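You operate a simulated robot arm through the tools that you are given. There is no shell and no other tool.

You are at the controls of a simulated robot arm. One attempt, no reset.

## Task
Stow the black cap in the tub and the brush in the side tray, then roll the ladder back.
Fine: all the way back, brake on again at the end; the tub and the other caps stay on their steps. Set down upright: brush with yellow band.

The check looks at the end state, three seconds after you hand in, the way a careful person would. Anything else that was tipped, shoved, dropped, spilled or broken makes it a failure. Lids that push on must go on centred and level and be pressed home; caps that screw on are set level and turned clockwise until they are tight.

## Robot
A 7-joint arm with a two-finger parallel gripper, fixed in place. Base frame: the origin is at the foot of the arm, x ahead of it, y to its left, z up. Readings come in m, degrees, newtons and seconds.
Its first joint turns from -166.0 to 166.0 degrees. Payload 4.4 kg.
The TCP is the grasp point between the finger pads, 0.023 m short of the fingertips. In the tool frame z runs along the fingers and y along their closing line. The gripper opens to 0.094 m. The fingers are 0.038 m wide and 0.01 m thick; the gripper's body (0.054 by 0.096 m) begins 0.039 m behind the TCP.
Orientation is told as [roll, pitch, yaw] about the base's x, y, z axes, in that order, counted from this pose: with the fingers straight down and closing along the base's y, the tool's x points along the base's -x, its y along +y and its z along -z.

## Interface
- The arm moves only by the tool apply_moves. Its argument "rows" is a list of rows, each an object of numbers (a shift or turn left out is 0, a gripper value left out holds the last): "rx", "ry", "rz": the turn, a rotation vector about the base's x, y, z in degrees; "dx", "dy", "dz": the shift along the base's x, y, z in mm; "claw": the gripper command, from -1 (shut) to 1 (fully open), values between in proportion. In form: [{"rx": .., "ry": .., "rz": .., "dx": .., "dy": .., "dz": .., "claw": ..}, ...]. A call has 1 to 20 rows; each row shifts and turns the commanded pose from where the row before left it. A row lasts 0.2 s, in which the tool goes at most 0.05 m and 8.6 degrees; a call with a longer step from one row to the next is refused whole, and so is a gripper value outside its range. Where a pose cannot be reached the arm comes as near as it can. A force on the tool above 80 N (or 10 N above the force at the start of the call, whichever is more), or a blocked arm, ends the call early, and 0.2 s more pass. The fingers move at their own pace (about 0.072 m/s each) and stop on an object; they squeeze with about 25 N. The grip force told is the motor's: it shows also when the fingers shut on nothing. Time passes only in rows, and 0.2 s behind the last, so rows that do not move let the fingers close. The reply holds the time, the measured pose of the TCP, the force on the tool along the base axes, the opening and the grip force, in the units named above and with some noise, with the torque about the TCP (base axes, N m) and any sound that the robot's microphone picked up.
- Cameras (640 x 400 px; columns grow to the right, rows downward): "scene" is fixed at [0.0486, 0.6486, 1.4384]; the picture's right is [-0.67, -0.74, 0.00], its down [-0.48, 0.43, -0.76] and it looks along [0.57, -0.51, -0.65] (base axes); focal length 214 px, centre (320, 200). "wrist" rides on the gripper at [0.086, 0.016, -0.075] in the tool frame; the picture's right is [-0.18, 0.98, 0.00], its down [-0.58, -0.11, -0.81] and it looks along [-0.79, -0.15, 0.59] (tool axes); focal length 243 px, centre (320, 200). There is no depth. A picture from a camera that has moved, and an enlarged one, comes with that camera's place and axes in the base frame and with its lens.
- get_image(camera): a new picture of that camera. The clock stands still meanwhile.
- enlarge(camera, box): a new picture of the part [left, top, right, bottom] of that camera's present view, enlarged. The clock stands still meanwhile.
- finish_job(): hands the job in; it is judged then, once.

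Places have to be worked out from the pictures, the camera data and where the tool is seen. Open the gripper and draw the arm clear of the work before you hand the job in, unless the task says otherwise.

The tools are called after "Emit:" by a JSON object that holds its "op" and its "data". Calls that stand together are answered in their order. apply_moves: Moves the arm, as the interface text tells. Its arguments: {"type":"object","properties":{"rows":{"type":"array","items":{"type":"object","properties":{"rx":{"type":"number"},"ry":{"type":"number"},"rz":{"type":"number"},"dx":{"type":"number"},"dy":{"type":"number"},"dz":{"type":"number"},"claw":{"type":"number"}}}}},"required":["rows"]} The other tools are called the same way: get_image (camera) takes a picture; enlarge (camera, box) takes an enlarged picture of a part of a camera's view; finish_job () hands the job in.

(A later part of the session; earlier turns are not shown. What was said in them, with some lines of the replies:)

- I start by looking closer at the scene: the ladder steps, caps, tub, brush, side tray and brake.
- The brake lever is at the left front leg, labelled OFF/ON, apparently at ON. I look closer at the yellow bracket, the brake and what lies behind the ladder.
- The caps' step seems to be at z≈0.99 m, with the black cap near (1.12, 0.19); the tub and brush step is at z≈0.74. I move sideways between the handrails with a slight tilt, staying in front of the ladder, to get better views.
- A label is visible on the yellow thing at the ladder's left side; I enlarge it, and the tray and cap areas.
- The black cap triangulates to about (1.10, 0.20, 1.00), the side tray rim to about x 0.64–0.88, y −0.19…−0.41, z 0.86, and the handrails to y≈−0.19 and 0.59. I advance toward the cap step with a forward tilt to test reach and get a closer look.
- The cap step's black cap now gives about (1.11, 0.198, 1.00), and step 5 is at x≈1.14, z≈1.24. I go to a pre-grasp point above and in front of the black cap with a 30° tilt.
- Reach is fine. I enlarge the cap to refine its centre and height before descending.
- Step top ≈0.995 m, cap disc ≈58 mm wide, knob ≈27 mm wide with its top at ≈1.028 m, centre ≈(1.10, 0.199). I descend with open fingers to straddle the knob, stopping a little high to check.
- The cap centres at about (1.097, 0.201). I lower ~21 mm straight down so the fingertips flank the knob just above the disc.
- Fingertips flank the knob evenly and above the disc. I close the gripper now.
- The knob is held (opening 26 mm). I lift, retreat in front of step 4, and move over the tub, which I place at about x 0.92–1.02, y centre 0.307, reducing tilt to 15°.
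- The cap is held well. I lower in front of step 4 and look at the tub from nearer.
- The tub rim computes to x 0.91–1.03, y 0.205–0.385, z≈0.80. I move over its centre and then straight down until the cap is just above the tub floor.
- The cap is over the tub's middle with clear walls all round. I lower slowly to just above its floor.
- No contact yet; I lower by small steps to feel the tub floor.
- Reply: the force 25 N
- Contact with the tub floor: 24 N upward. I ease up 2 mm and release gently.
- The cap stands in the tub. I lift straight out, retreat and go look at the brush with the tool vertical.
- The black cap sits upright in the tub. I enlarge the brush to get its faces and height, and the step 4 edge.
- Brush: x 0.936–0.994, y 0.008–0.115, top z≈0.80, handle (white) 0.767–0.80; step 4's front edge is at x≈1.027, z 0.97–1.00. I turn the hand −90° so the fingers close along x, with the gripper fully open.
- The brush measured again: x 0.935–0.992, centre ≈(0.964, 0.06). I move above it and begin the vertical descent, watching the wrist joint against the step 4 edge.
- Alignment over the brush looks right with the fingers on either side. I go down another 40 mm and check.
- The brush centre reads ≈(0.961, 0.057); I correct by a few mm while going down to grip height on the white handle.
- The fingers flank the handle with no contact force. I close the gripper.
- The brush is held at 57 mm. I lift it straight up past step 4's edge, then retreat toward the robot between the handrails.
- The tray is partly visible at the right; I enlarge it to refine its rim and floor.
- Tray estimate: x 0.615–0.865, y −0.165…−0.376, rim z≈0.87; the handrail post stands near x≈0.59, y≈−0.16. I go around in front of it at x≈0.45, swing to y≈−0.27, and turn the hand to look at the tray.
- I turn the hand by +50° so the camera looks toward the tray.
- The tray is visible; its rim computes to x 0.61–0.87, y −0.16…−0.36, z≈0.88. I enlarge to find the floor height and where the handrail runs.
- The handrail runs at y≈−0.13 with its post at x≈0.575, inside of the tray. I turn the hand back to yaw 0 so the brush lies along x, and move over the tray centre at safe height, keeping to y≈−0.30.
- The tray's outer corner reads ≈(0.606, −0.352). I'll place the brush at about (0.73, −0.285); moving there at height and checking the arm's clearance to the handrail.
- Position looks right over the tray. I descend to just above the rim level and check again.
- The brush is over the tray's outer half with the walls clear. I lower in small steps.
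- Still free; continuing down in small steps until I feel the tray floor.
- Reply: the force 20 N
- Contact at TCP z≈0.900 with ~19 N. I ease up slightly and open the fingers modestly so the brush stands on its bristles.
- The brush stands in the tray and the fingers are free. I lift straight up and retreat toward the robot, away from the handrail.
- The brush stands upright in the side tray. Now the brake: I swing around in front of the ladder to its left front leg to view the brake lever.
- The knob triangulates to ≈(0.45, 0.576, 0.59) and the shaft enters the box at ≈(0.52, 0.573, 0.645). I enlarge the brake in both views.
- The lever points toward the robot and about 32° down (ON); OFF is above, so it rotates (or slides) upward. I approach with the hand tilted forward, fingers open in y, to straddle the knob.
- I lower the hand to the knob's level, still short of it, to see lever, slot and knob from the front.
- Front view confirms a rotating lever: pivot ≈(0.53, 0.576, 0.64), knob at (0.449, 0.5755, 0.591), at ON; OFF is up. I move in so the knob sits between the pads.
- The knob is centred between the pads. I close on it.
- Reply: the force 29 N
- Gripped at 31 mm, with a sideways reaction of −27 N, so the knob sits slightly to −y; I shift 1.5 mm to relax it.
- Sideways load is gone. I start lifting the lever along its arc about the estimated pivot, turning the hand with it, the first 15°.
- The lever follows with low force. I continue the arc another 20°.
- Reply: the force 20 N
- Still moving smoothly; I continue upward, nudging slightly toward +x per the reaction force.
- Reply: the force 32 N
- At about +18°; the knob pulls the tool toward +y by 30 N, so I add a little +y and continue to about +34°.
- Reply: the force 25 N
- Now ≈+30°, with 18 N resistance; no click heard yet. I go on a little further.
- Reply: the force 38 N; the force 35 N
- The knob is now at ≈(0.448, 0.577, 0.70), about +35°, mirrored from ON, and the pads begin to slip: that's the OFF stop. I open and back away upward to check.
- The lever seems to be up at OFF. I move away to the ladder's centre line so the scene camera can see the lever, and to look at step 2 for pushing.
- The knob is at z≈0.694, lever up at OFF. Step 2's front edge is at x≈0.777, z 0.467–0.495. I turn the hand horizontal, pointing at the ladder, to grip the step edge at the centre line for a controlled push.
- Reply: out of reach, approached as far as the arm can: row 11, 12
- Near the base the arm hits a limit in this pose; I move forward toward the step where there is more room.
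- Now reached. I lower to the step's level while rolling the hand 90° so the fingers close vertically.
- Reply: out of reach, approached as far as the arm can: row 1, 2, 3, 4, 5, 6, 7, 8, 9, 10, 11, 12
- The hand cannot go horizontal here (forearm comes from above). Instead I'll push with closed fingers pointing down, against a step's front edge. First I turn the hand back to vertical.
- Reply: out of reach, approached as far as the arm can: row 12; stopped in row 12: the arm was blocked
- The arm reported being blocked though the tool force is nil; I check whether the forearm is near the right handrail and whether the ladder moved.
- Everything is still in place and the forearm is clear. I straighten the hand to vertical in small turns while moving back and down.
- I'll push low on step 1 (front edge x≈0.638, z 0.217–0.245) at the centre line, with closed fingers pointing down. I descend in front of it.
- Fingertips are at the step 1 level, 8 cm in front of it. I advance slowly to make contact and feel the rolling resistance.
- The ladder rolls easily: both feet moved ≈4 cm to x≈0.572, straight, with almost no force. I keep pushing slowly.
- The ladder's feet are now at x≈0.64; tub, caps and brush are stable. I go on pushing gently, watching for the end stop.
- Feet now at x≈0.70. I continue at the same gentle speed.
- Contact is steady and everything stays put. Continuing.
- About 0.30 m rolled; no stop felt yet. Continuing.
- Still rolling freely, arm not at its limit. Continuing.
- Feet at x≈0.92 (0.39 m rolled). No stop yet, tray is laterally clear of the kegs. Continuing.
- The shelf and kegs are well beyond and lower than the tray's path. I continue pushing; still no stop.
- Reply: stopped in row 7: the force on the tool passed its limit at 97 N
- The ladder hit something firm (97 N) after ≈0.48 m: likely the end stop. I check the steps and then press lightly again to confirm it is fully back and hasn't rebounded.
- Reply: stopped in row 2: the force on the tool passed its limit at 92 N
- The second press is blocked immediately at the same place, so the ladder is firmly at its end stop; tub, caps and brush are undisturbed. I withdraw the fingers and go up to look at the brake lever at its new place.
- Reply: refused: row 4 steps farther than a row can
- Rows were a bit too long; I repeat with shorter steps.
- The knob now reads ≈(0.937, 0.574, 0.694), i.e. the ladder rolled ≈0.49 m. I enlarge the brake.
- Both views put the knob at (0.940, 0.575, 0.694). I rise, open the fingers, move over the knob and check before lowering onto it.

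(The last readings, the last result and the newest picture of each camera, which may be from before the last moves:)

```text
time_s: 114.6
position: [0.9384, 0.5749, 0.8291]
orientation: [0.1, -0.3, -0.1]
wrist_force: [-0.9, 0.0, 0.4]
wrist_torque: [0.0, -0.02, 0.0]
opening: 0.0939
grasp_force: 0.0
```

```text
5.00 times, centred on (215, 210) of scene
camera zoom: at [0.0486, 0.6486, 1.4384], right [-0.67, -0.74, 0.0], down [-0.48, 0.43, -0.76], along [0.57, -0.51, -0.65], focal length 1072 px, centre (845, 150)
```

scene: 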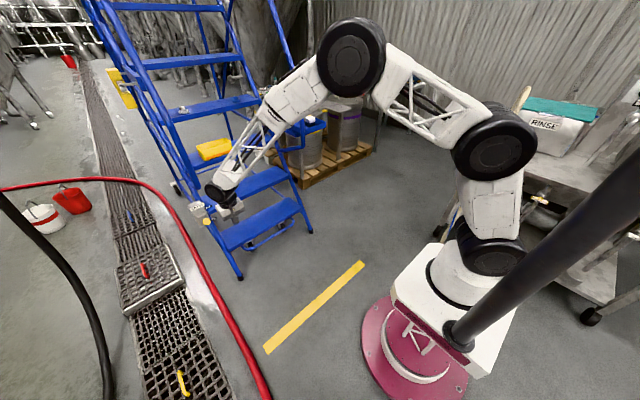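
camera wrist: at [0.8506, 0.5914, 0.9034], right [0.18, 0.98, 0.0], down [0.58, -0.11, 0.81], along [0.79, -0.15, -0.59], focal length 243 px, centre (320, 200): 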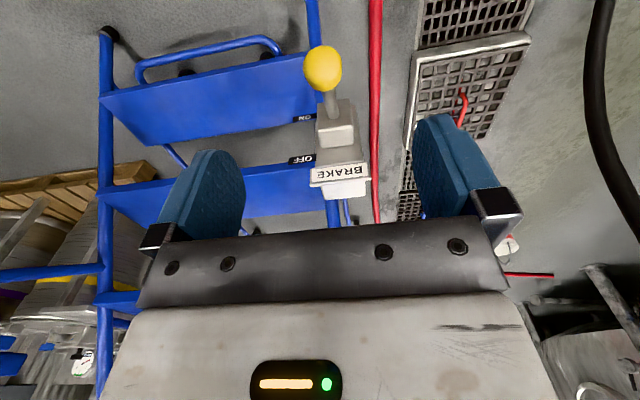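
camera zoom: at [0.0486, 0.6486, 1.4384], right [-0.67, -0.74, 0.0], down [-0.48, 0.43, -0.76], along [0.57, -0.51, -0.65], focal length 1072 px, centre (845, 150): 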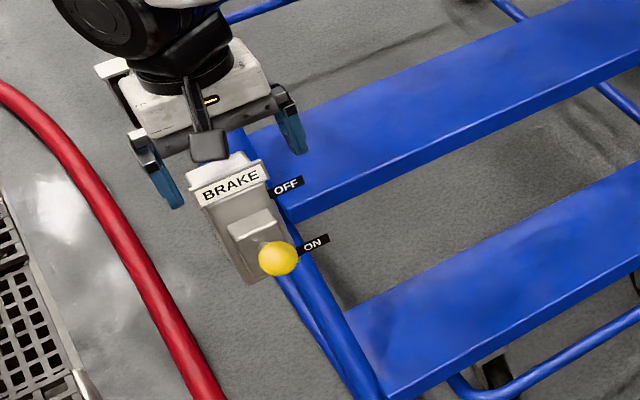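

The knob lies between the fingers' planes at x≈0.943. I descend around it.

Emit:
{"op": "apply_moves", "data": {"rows": [{"dz": -25, "dx": 1}, {"dz": -25, "dx": 1}, {"dz": -25, "dx": 1}, {"dz": -20}, {"dz": -12}, {}]}}

Emit:
{"op": "get_image", "data": {"camera": "wrist"}}

Emit:
{"op": "enlarge", "data": {"camera": "scene", "box": [175, 170, 255, 250]}}

```text
time_s: 116.0
position: [0.9413, 0.5736, 0.7199]
orientation: [0.1, -0.1, 0.0]
wrist_force: [-0.4, 1.4, 0.9]
wrist_torque: [0.04, -0.02, 0.02]
opening: 0.094
grasp_force: 0.2
```

```text
taken
camera wrist: at [0.8531, 0.5908, 0.7954], right [0.18, 0.98, 0.0], down [0.58, -0.11, 0.81], along [0.79, -0.15, -0.59], focal length 243 px, centre (320, 200)
```

wrist: 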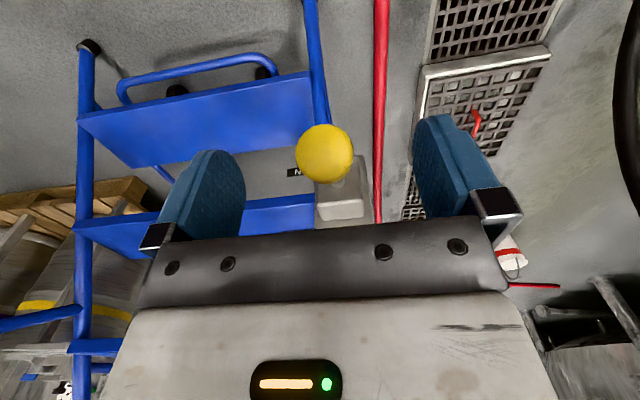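

```text
5.00 times, centred on (215, 210) of scene
camera zoom: at [0.0486, 0.6486, 1.4384], right [-0.67, -0.74, 0.0], down [-0.48, 0.43, -0.76], along [0.57, -0.51, -0.65], focal length 1072 px, centre (845, 150)
```

zoom: 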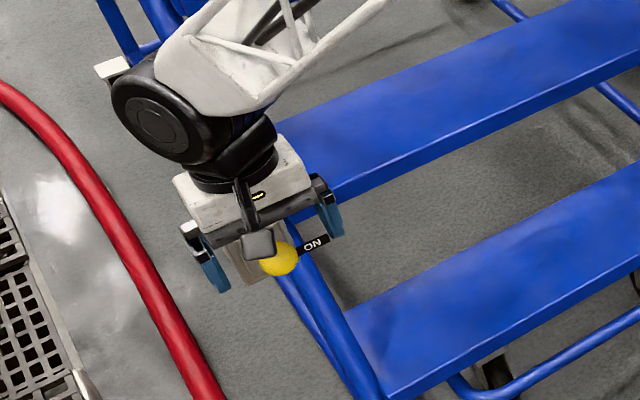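

The knob centre is at (0.945, 0.5765). I lower the last bit with that correction and close.

Emit:
{"op": "apply_moves", "data": {"rows": [{"dz": -10, "dx": 1.5, "dy": 1.5}, {"dz": -10, "dx": 1.5, "dy": 1}, {"dz": -3}, {"claw": 0}, {"claw": -1}, {"claw": -1}, {"claw": -1}, {"claw": -1}]}}

Emit:
{"op": "get_image", "data": {"camera": "wrist"}}

```text
time_s: 117.8
position: [0.9434, 0.5749, 0.6978]
orientation: [0.0, 0.0, -0.1]
wrist_force: [-8.0, -37.1, 7.2]
wrist_torque: [-0.34, -0.11, -0.32]
opening: 0.0313
grasp_force: 44.9
```

```text
taken
camera wrist: at [0.8562, 0.5919, 0.7722], right [0.18, 0.98, 0.0], down [0.58, -0.11, 0.81], along [0.79, -0.15, -0.59], focal length 243 px, centre (320, 200)
```

wrist: 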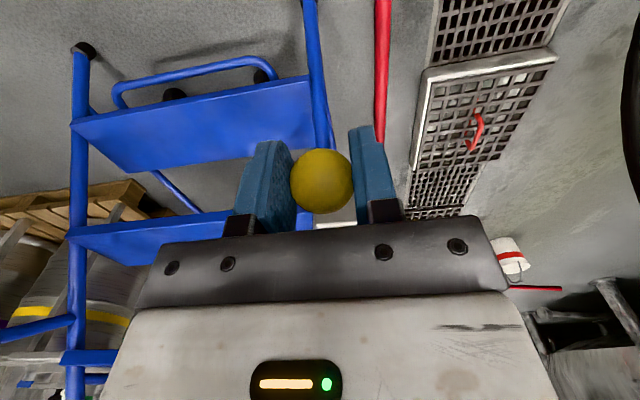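

Gripped; sideways load −37 N, so I shift −1.5 mm in y, then swing the lever down along its arc, keeping a slight push toward +x (against the stop) so the ladder isn't drawn forward.

Emit:
{"op": "apply_moves", "data": {"rows": [{"dy": -1.5}, {"dx": -3.6, "dz": -7.1, "ry": -4}, {"dx": -3.2, "dz": -7.5, "ry": -4}, {"dx": -2.7, "dz": -7.7, "ry": -4}]}}

Emit:
{"op": "enlarge", "data": {"camera": "scene", "box": [175, 170, 255, 250]}}

```text
time_s: 118.8
position: [0.9341, 0.5749, 0.6765]
orientation: [0.2, -12.2, 0.1]
wrist_force: [-5.9, -35.7, 9.5]
wrist_torque: [-0.22, -0.61, -0.21]
opening: 0.0309
grasp_force: 44.9
```

```text
5.00 times, centred on (215, 210) of scene
camera zoom: at [0.0486, 0.6486, 1.4384], right [-0.67, -0.74, 0.0], down [-0.48, 0.43, -0.76], along [0.57, -0.51, -0.65], focal length 1072 px, centre (845, 150)
```

zoom: 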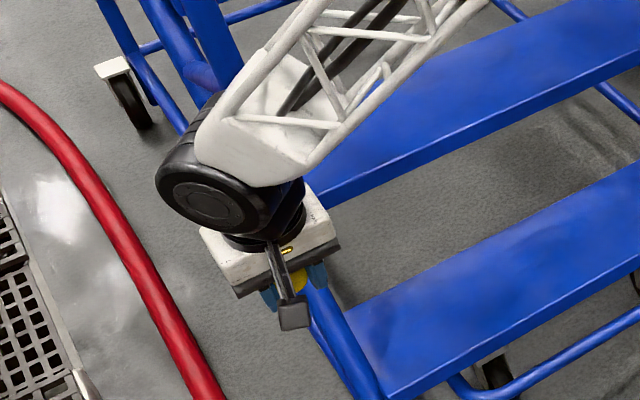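

The lever comes along. Sideways load persists, so I shift a further −2 mm in y and continue.

Emit:
{"op": "apply_moves", "data": {"rows": [{"dy": -2}, {"dx": -2.0, "dz": -8.0, "ry": -4}, {"dx": -1.3, "dz": -8.2, "ry": -4}, {"dx": -0.7, "dz": -8.3, "ry": -5}, {"dx": 0, "dz": -8.4, "ry": -5}]}}

```text
time_s: 120.0
position: [0.9293, 0.5755, 0.6404]
orientation: [0.1, -30.3, 0.0]
wrist_force: [-21.1, 22.6, -4.9]
wrist_torque: [-0.12, 0.45, 0.53]
opening: 0.0308
grasp_force: 45.5
```

At mid-arc with −21 N in x, meaning the ladder is pressed toward the stop. I continue down the second half.

Emit:
{"op": "apply_moves", "data": {"rows": [{"dy": 1, "dx": 0.5, "dz": -8.3, "ry": -5}, {"dx": 1.3, "dz": -8.3, "ry": -5}, {"dx": 1.9, "dz": -8.1, "ry": -5}, {"dx": 2.7, "dz": -7.9, "ry": -5}]}}

Emit:
{"op": "enlarge", "data": {"camera": "scene", "box": [175, 170, 255, 250]}}

```text
time_s: 121.0
position: [0.9354, 0.5746, 0.6098]
orientation: [0.1, -50.2, 0.0]
wrist_force: [-7.1, 33.2, -11.2]
wrist_torque: [-0.01, 0.86, 0.31]
opening: 0.0311
grasp_force: 45.2
```

```text
5.00 times, centred on (215, 210) of scene
camera zoom: at [0.0486, 0.6486, 1.4384], right [-0.67, -0.74, 0.0], down [-0.48, 0.43, -0.76], along [0.57, -0.51, -0.65], focal length 1072 px, centre (845, 150)
```

zoom: 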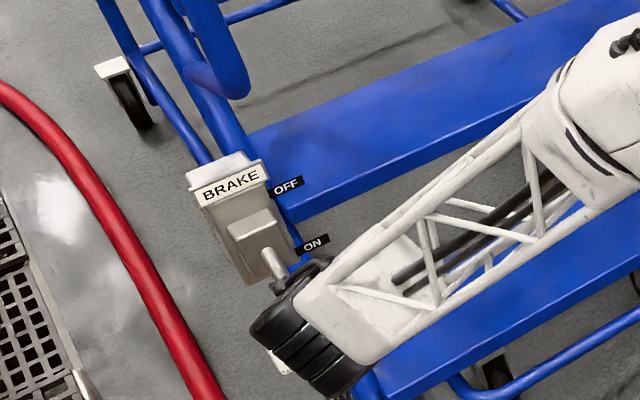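

Box hasn't shifted; the lever is near the lower end. I continue to the ON stop.

Emit:
{"op": "apply_moves", "data": {"rows": [{"dy": 1, "dx": 3.3, "dz": -7.7, "ry": -3}, {"dx": 4, "dz": -7.3, "ry": -3}, {}]}}

```text
time_s: 121.8
position: [0.9414, 0.5745, 0.5961]
orientation: [0.0, -56.2, 0.0]
wrist_force: [-16.2, 11.5, -1.5]
wrist_torque: [0.0, -0.75, 0.08]
opening: 0.0308
grasp_force: 44.6
```

Emit:
{"op": "apply_moves", "data": {"rows": [{"dx": 2, "dz": -5}, {"dx": 1.5, "dz": -4}, {}]}}

```text
time_s: 122.6
position: [0.9488, 0.5752, 0.5883]
orientation: [0.2, -56.3, -0.2]
wrist_force: [-10.3, -10.5, 26.0]
wrist_torque: [0.0, -0.49, -0.08]
opening: 0.0308
grasp_force: 45.5
```

The vertical reaction rises to 26 N, the ON stop. One more small press to make sure.

Emit:
{"op": "apply_moves", "data": {"rows": [{"dx": 1, "dz": -4}, {}]}}

Emit:
{"op": "get_image", "data": {"camera": "wrist"}}

```text
time_s: 123.2
position: [0.9493, 0.575, 0.5833]
orientation: [0.1, -56.2, -0.2]
wrist_force: [7.7, -18.0, 35.0]
wrist_torque: [0.0, 0.05, -0.05]
opening: 0.0308
grasp_force: 45.2
```

```text
taken
camera wrist: at [0.8389, 0.5919, 0.554], right [0.1, 0.98, 0.15], down [-0.35, -0.11, 0.93], along [0.93, -0.15, 0.33], focal length 243 px, centre (320, 200)
```

wrist: 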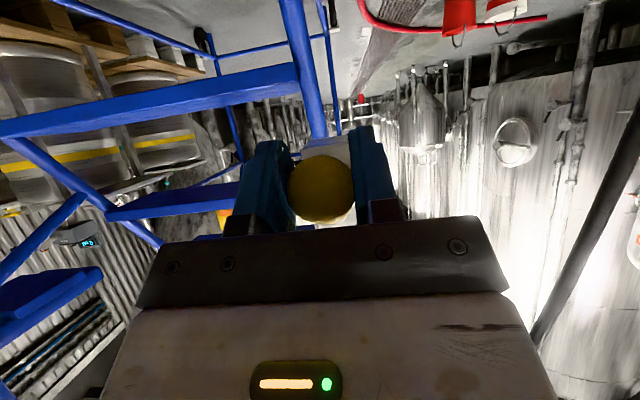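

The lever is at its lower stop, knob ≈(0.943, 0.576, 0.587). I open the fingers and back straight out along the tool axis.

Emit:
{"op": "apply_moves", "data": {"rows": [{"claw": -0.2}, {"claw": 0.5}, {"claw": 1}, {"claw": 1}, {"dx": -12, "dz": 6}, {"dx": -25, "dz": 12}, {"dx": -30, "dz": 15}, {"dx": -35, "dz": 20}, {"dx": -35, "dz": 20}, {"dx": -35, "dz": 20}, {"dx": -35, "dz": 20}]}}

Emit:
{"op": "get_image", "data": {"camera": "wrist"}}

Emit:
{"op": "get_image", "data": {"camera": "scene"}}

Emit:
{"op": "enlarge", "data": {"camera": "scene", "box": [175, 180, 255, 260]}}

```text
time_s: 125.6
position: [0.7404, 0.5741, 0.6951]
orientation: [0.1, -56.2, 0.0]
wrist_force: [-0.3, -0.1, -0.1]
wrist_torque: [0.01, -0.05, 0.0]
opening: 0.0939
grasp_force: 0.1
```

```text
taken
camera wrist: at [0.6298, 0.5907, 0.6646], right [0.1, 0.98, 0.15], down [-0.35, -0.11, 0.93], along [0.93, -0.15, 0.33], focal length 243 px, centre (320, 200)
```

wrist: 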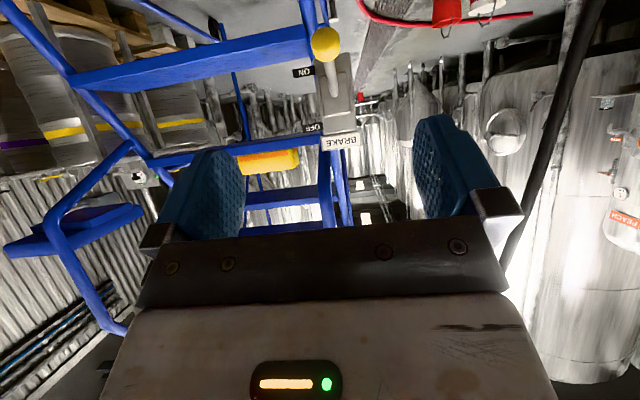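

```text
taken
```

scene: 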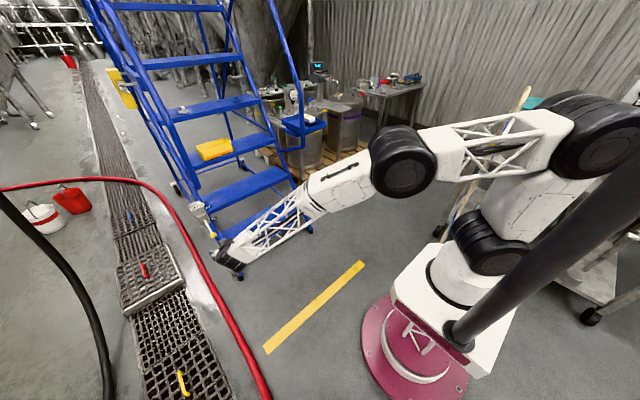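

```text
5.00 times, centred on (215, 220) of scene
camera zoom: at [0.0486, 0.6486, 1.4384], right [-0.67, -0.74, 0.0], down [-0.48, 0.43, -0.76], along [0.57, -0.51, -0.65], focal length 1072 px, centre (845, 100)
```

zoom: 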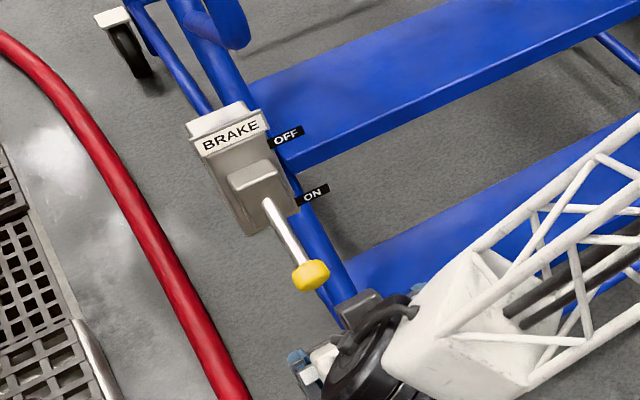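

The lever points down at ON again. I compare the same view with the one taken at the stop to confirm the ladder hasn't moved since, and check the items.

Emit:
{"op": "enlarge", "data": {"camera": "scene", "box": [150, 60, 330, 200]}}

Emit:
{"op": "enlarge", "data": {"camera": "scene", "box": [190, 130, 250, 175]}}

Emit:
{"op": "enlarge", "data": {"camera": "scene", "box": [270, 90, 350, 160]}}

```text
2.86 times, centred on (240, 130) of scene
camera zoom: at [0.0486, 0.6486, 1.4384], right [-0.67, -0.74, 0.0], down [-0.48, 0.43, -0.76], along [0.57, -0.51, -0.65], focal length 613 px, centre (549, 400)
```

zoom: 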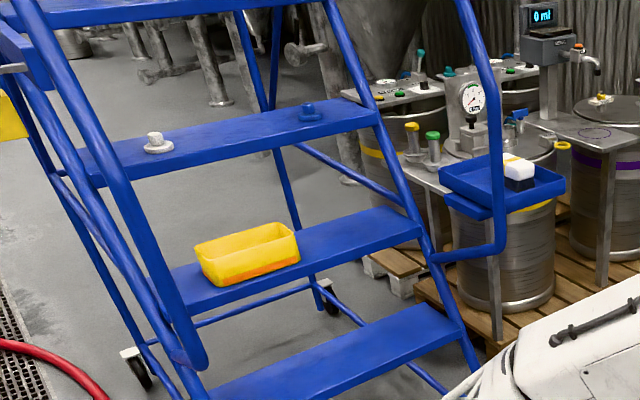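

```text
8.89 times, centred on (220, 152) of scene
camera zoom: at [0.0486, 0.6486, 1.4384], right [-0.67, -0.74, 0.0], down [-0.48, 0.43, -0.76], along [0.57, -0.51, -0.65], focal length 1906 px, centre (1209, 622)
```

zoom: 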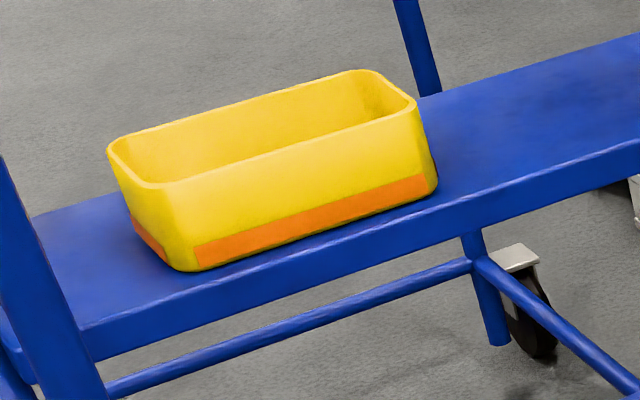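

```text
5.71 times, centred on (310, 125) of scene
camera zoom: at [0.0486, 0.6486, 1.4384], right [-0.67, -0.74, 0.0], down [-0.48, 0.43, -0.76], along [0.57, -0.51, -0.65], focal length 1226 px, centre (377, 629)
```

zoom: 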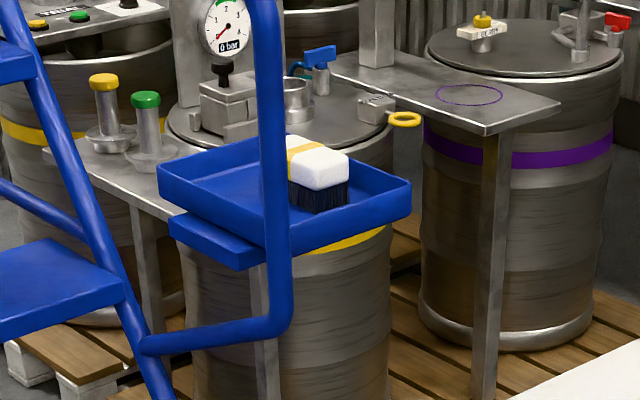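

Ladder, tub, caps and brush are exactly as at the stop. I draw the arm back and up, clear of the ladder, and take a last look into the tub.

Emit:
{"op": "apply_moves", "data": {"rows": [{"dx": -35, "dz": 20, "ry": 3}, {"dx": -35, "dz": 25, "ry": 3}, {"dx": -30, "dz": 30, "ry": 3, "dy": -10}, {"dx": -20, "dz": 35, "ry": 3, "dy": -20}, {"dx": -10, "dz": 40, "ry": 3, "dy": -20}, {"dz": 40, "ry": 3, "dy": -20}, {"dz": 40, "ry": 3, "dy": -20}, {"dz": 40, "ry": 3, "dy": -20}, {"dz": 40, "ry": 3, "dy": -25}, {"dz": 40, "ry": 3, "dy": -25}, {"dz": 40, "ry": 3, "dy": -25}, {"dz": 40, "ry": 3, "dy": -25}, {"dz": 40, "ry": 3, "dy": -25}, {"dz": 40, "ry": 3, "dy": -25}]}}

Emit:
{"op": "get_image", "data": {"camera": "wrist"}}

Emit:
{"op": "get_image", "data": {"camera": "scene"}}

```text
time_s: 128.6
position: [0.6115, 0.3154, 1.2041]
orientation: [0.1, -14.0, 0.0]
wrist_force: [0.1, 0.8, -0.6]
wrist_torque: [0.01, -0.04, 0.02]
opening: 0.0942
grasp_force: 0.1
```

```text
taken
camera wrist: at [0.5101, 0.3316, 1.2562], right [0.18, 0.98, 0.05], down [0.37, -0.11, 0.92], along [0.91, -0.15, -0.38], focal length 243 px, centre (320, 200)
```

wrist: 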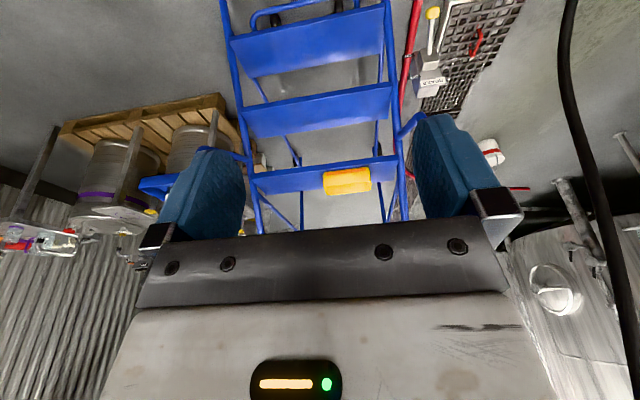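

```text
taken
```

scene: 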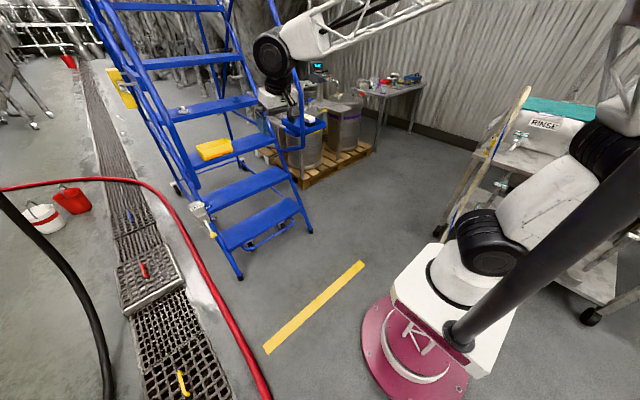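

The arm is clear of the ladder. One enlarged check of the tub and the lever.

Emit:
{"op": "enlarge", "data": {"camera": "wrist", "box": [300, 150, 400, 210]}}

Emit:
{"op": "enlarge", "data": {"camera": "wrist", "box": [380, 0, 480, 100]}}

```text
6.40 times, centred on (350, 180) of wrist
camera zoom: at [0.5101, 0.3316, 1.2562], right [0.18, 0.98, 0.05], down [0.37, -0.11, 0.92], along [0.91, -0.15, -0.38], focal length 1553 px, centre (128, 328)
```

zoom: 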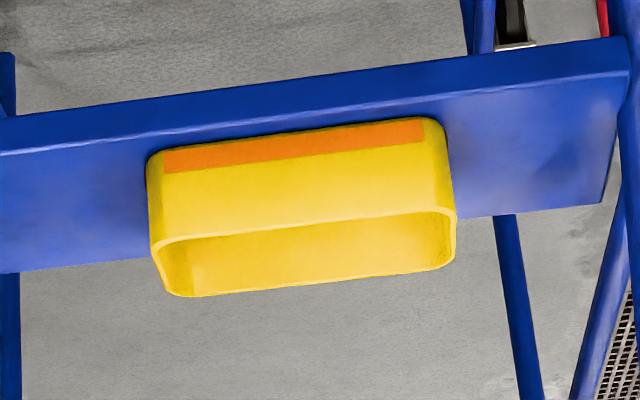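

```text
4.00 times, centred on (430, 50) of wrist
camera zoom: at [0.5101, 0.3316, 1.2562], right [0.18, 0.98, 0.05], down [0.37, -0.11, 0.92], along [0.91, -0.15, -0.38], focal length 970 px, centre (-120, 800)
```

zoom: 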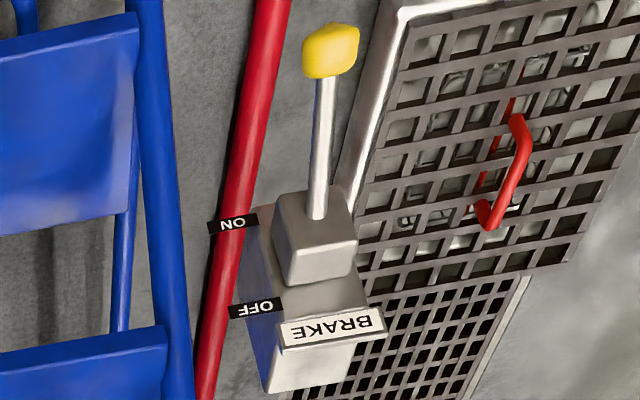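

The lever is at ON, the ladder is against its rear stop, and the tub and caps are on their steps. The brush is upright in the tray. The black cap was last seen in the tub, and nothing fell out during the roll. The arm is clear and the gripper open, so I hand in the job.

Emit:
{"op": "finish_job", "data": {}}

```text
The job is handed in.
```

The job is handed in: both items are stowed, the ladder is rolled all the way back, and the brake is on. I don't have the check's verdict.

- **Black cap:** it is in the tub. From the final camera angle the tub's wall hides it. I last saw it standing there during the roll, and I saw nothing fall.
- **Brush:** it stands upright on its bristles in the side tray.
- **Ladder:** it rolled about 0.49 m until it stopped hard (the tool force peaked at 97 N). A second light push didn't move it. Views after setting the brake match the one taken at the stop.
- **Brake:** the lever is down at ON, pressed until it stopped.
- **Tub and other caps:** they are still on their steps.

The gripper is open and the arm is clear of the ladder.
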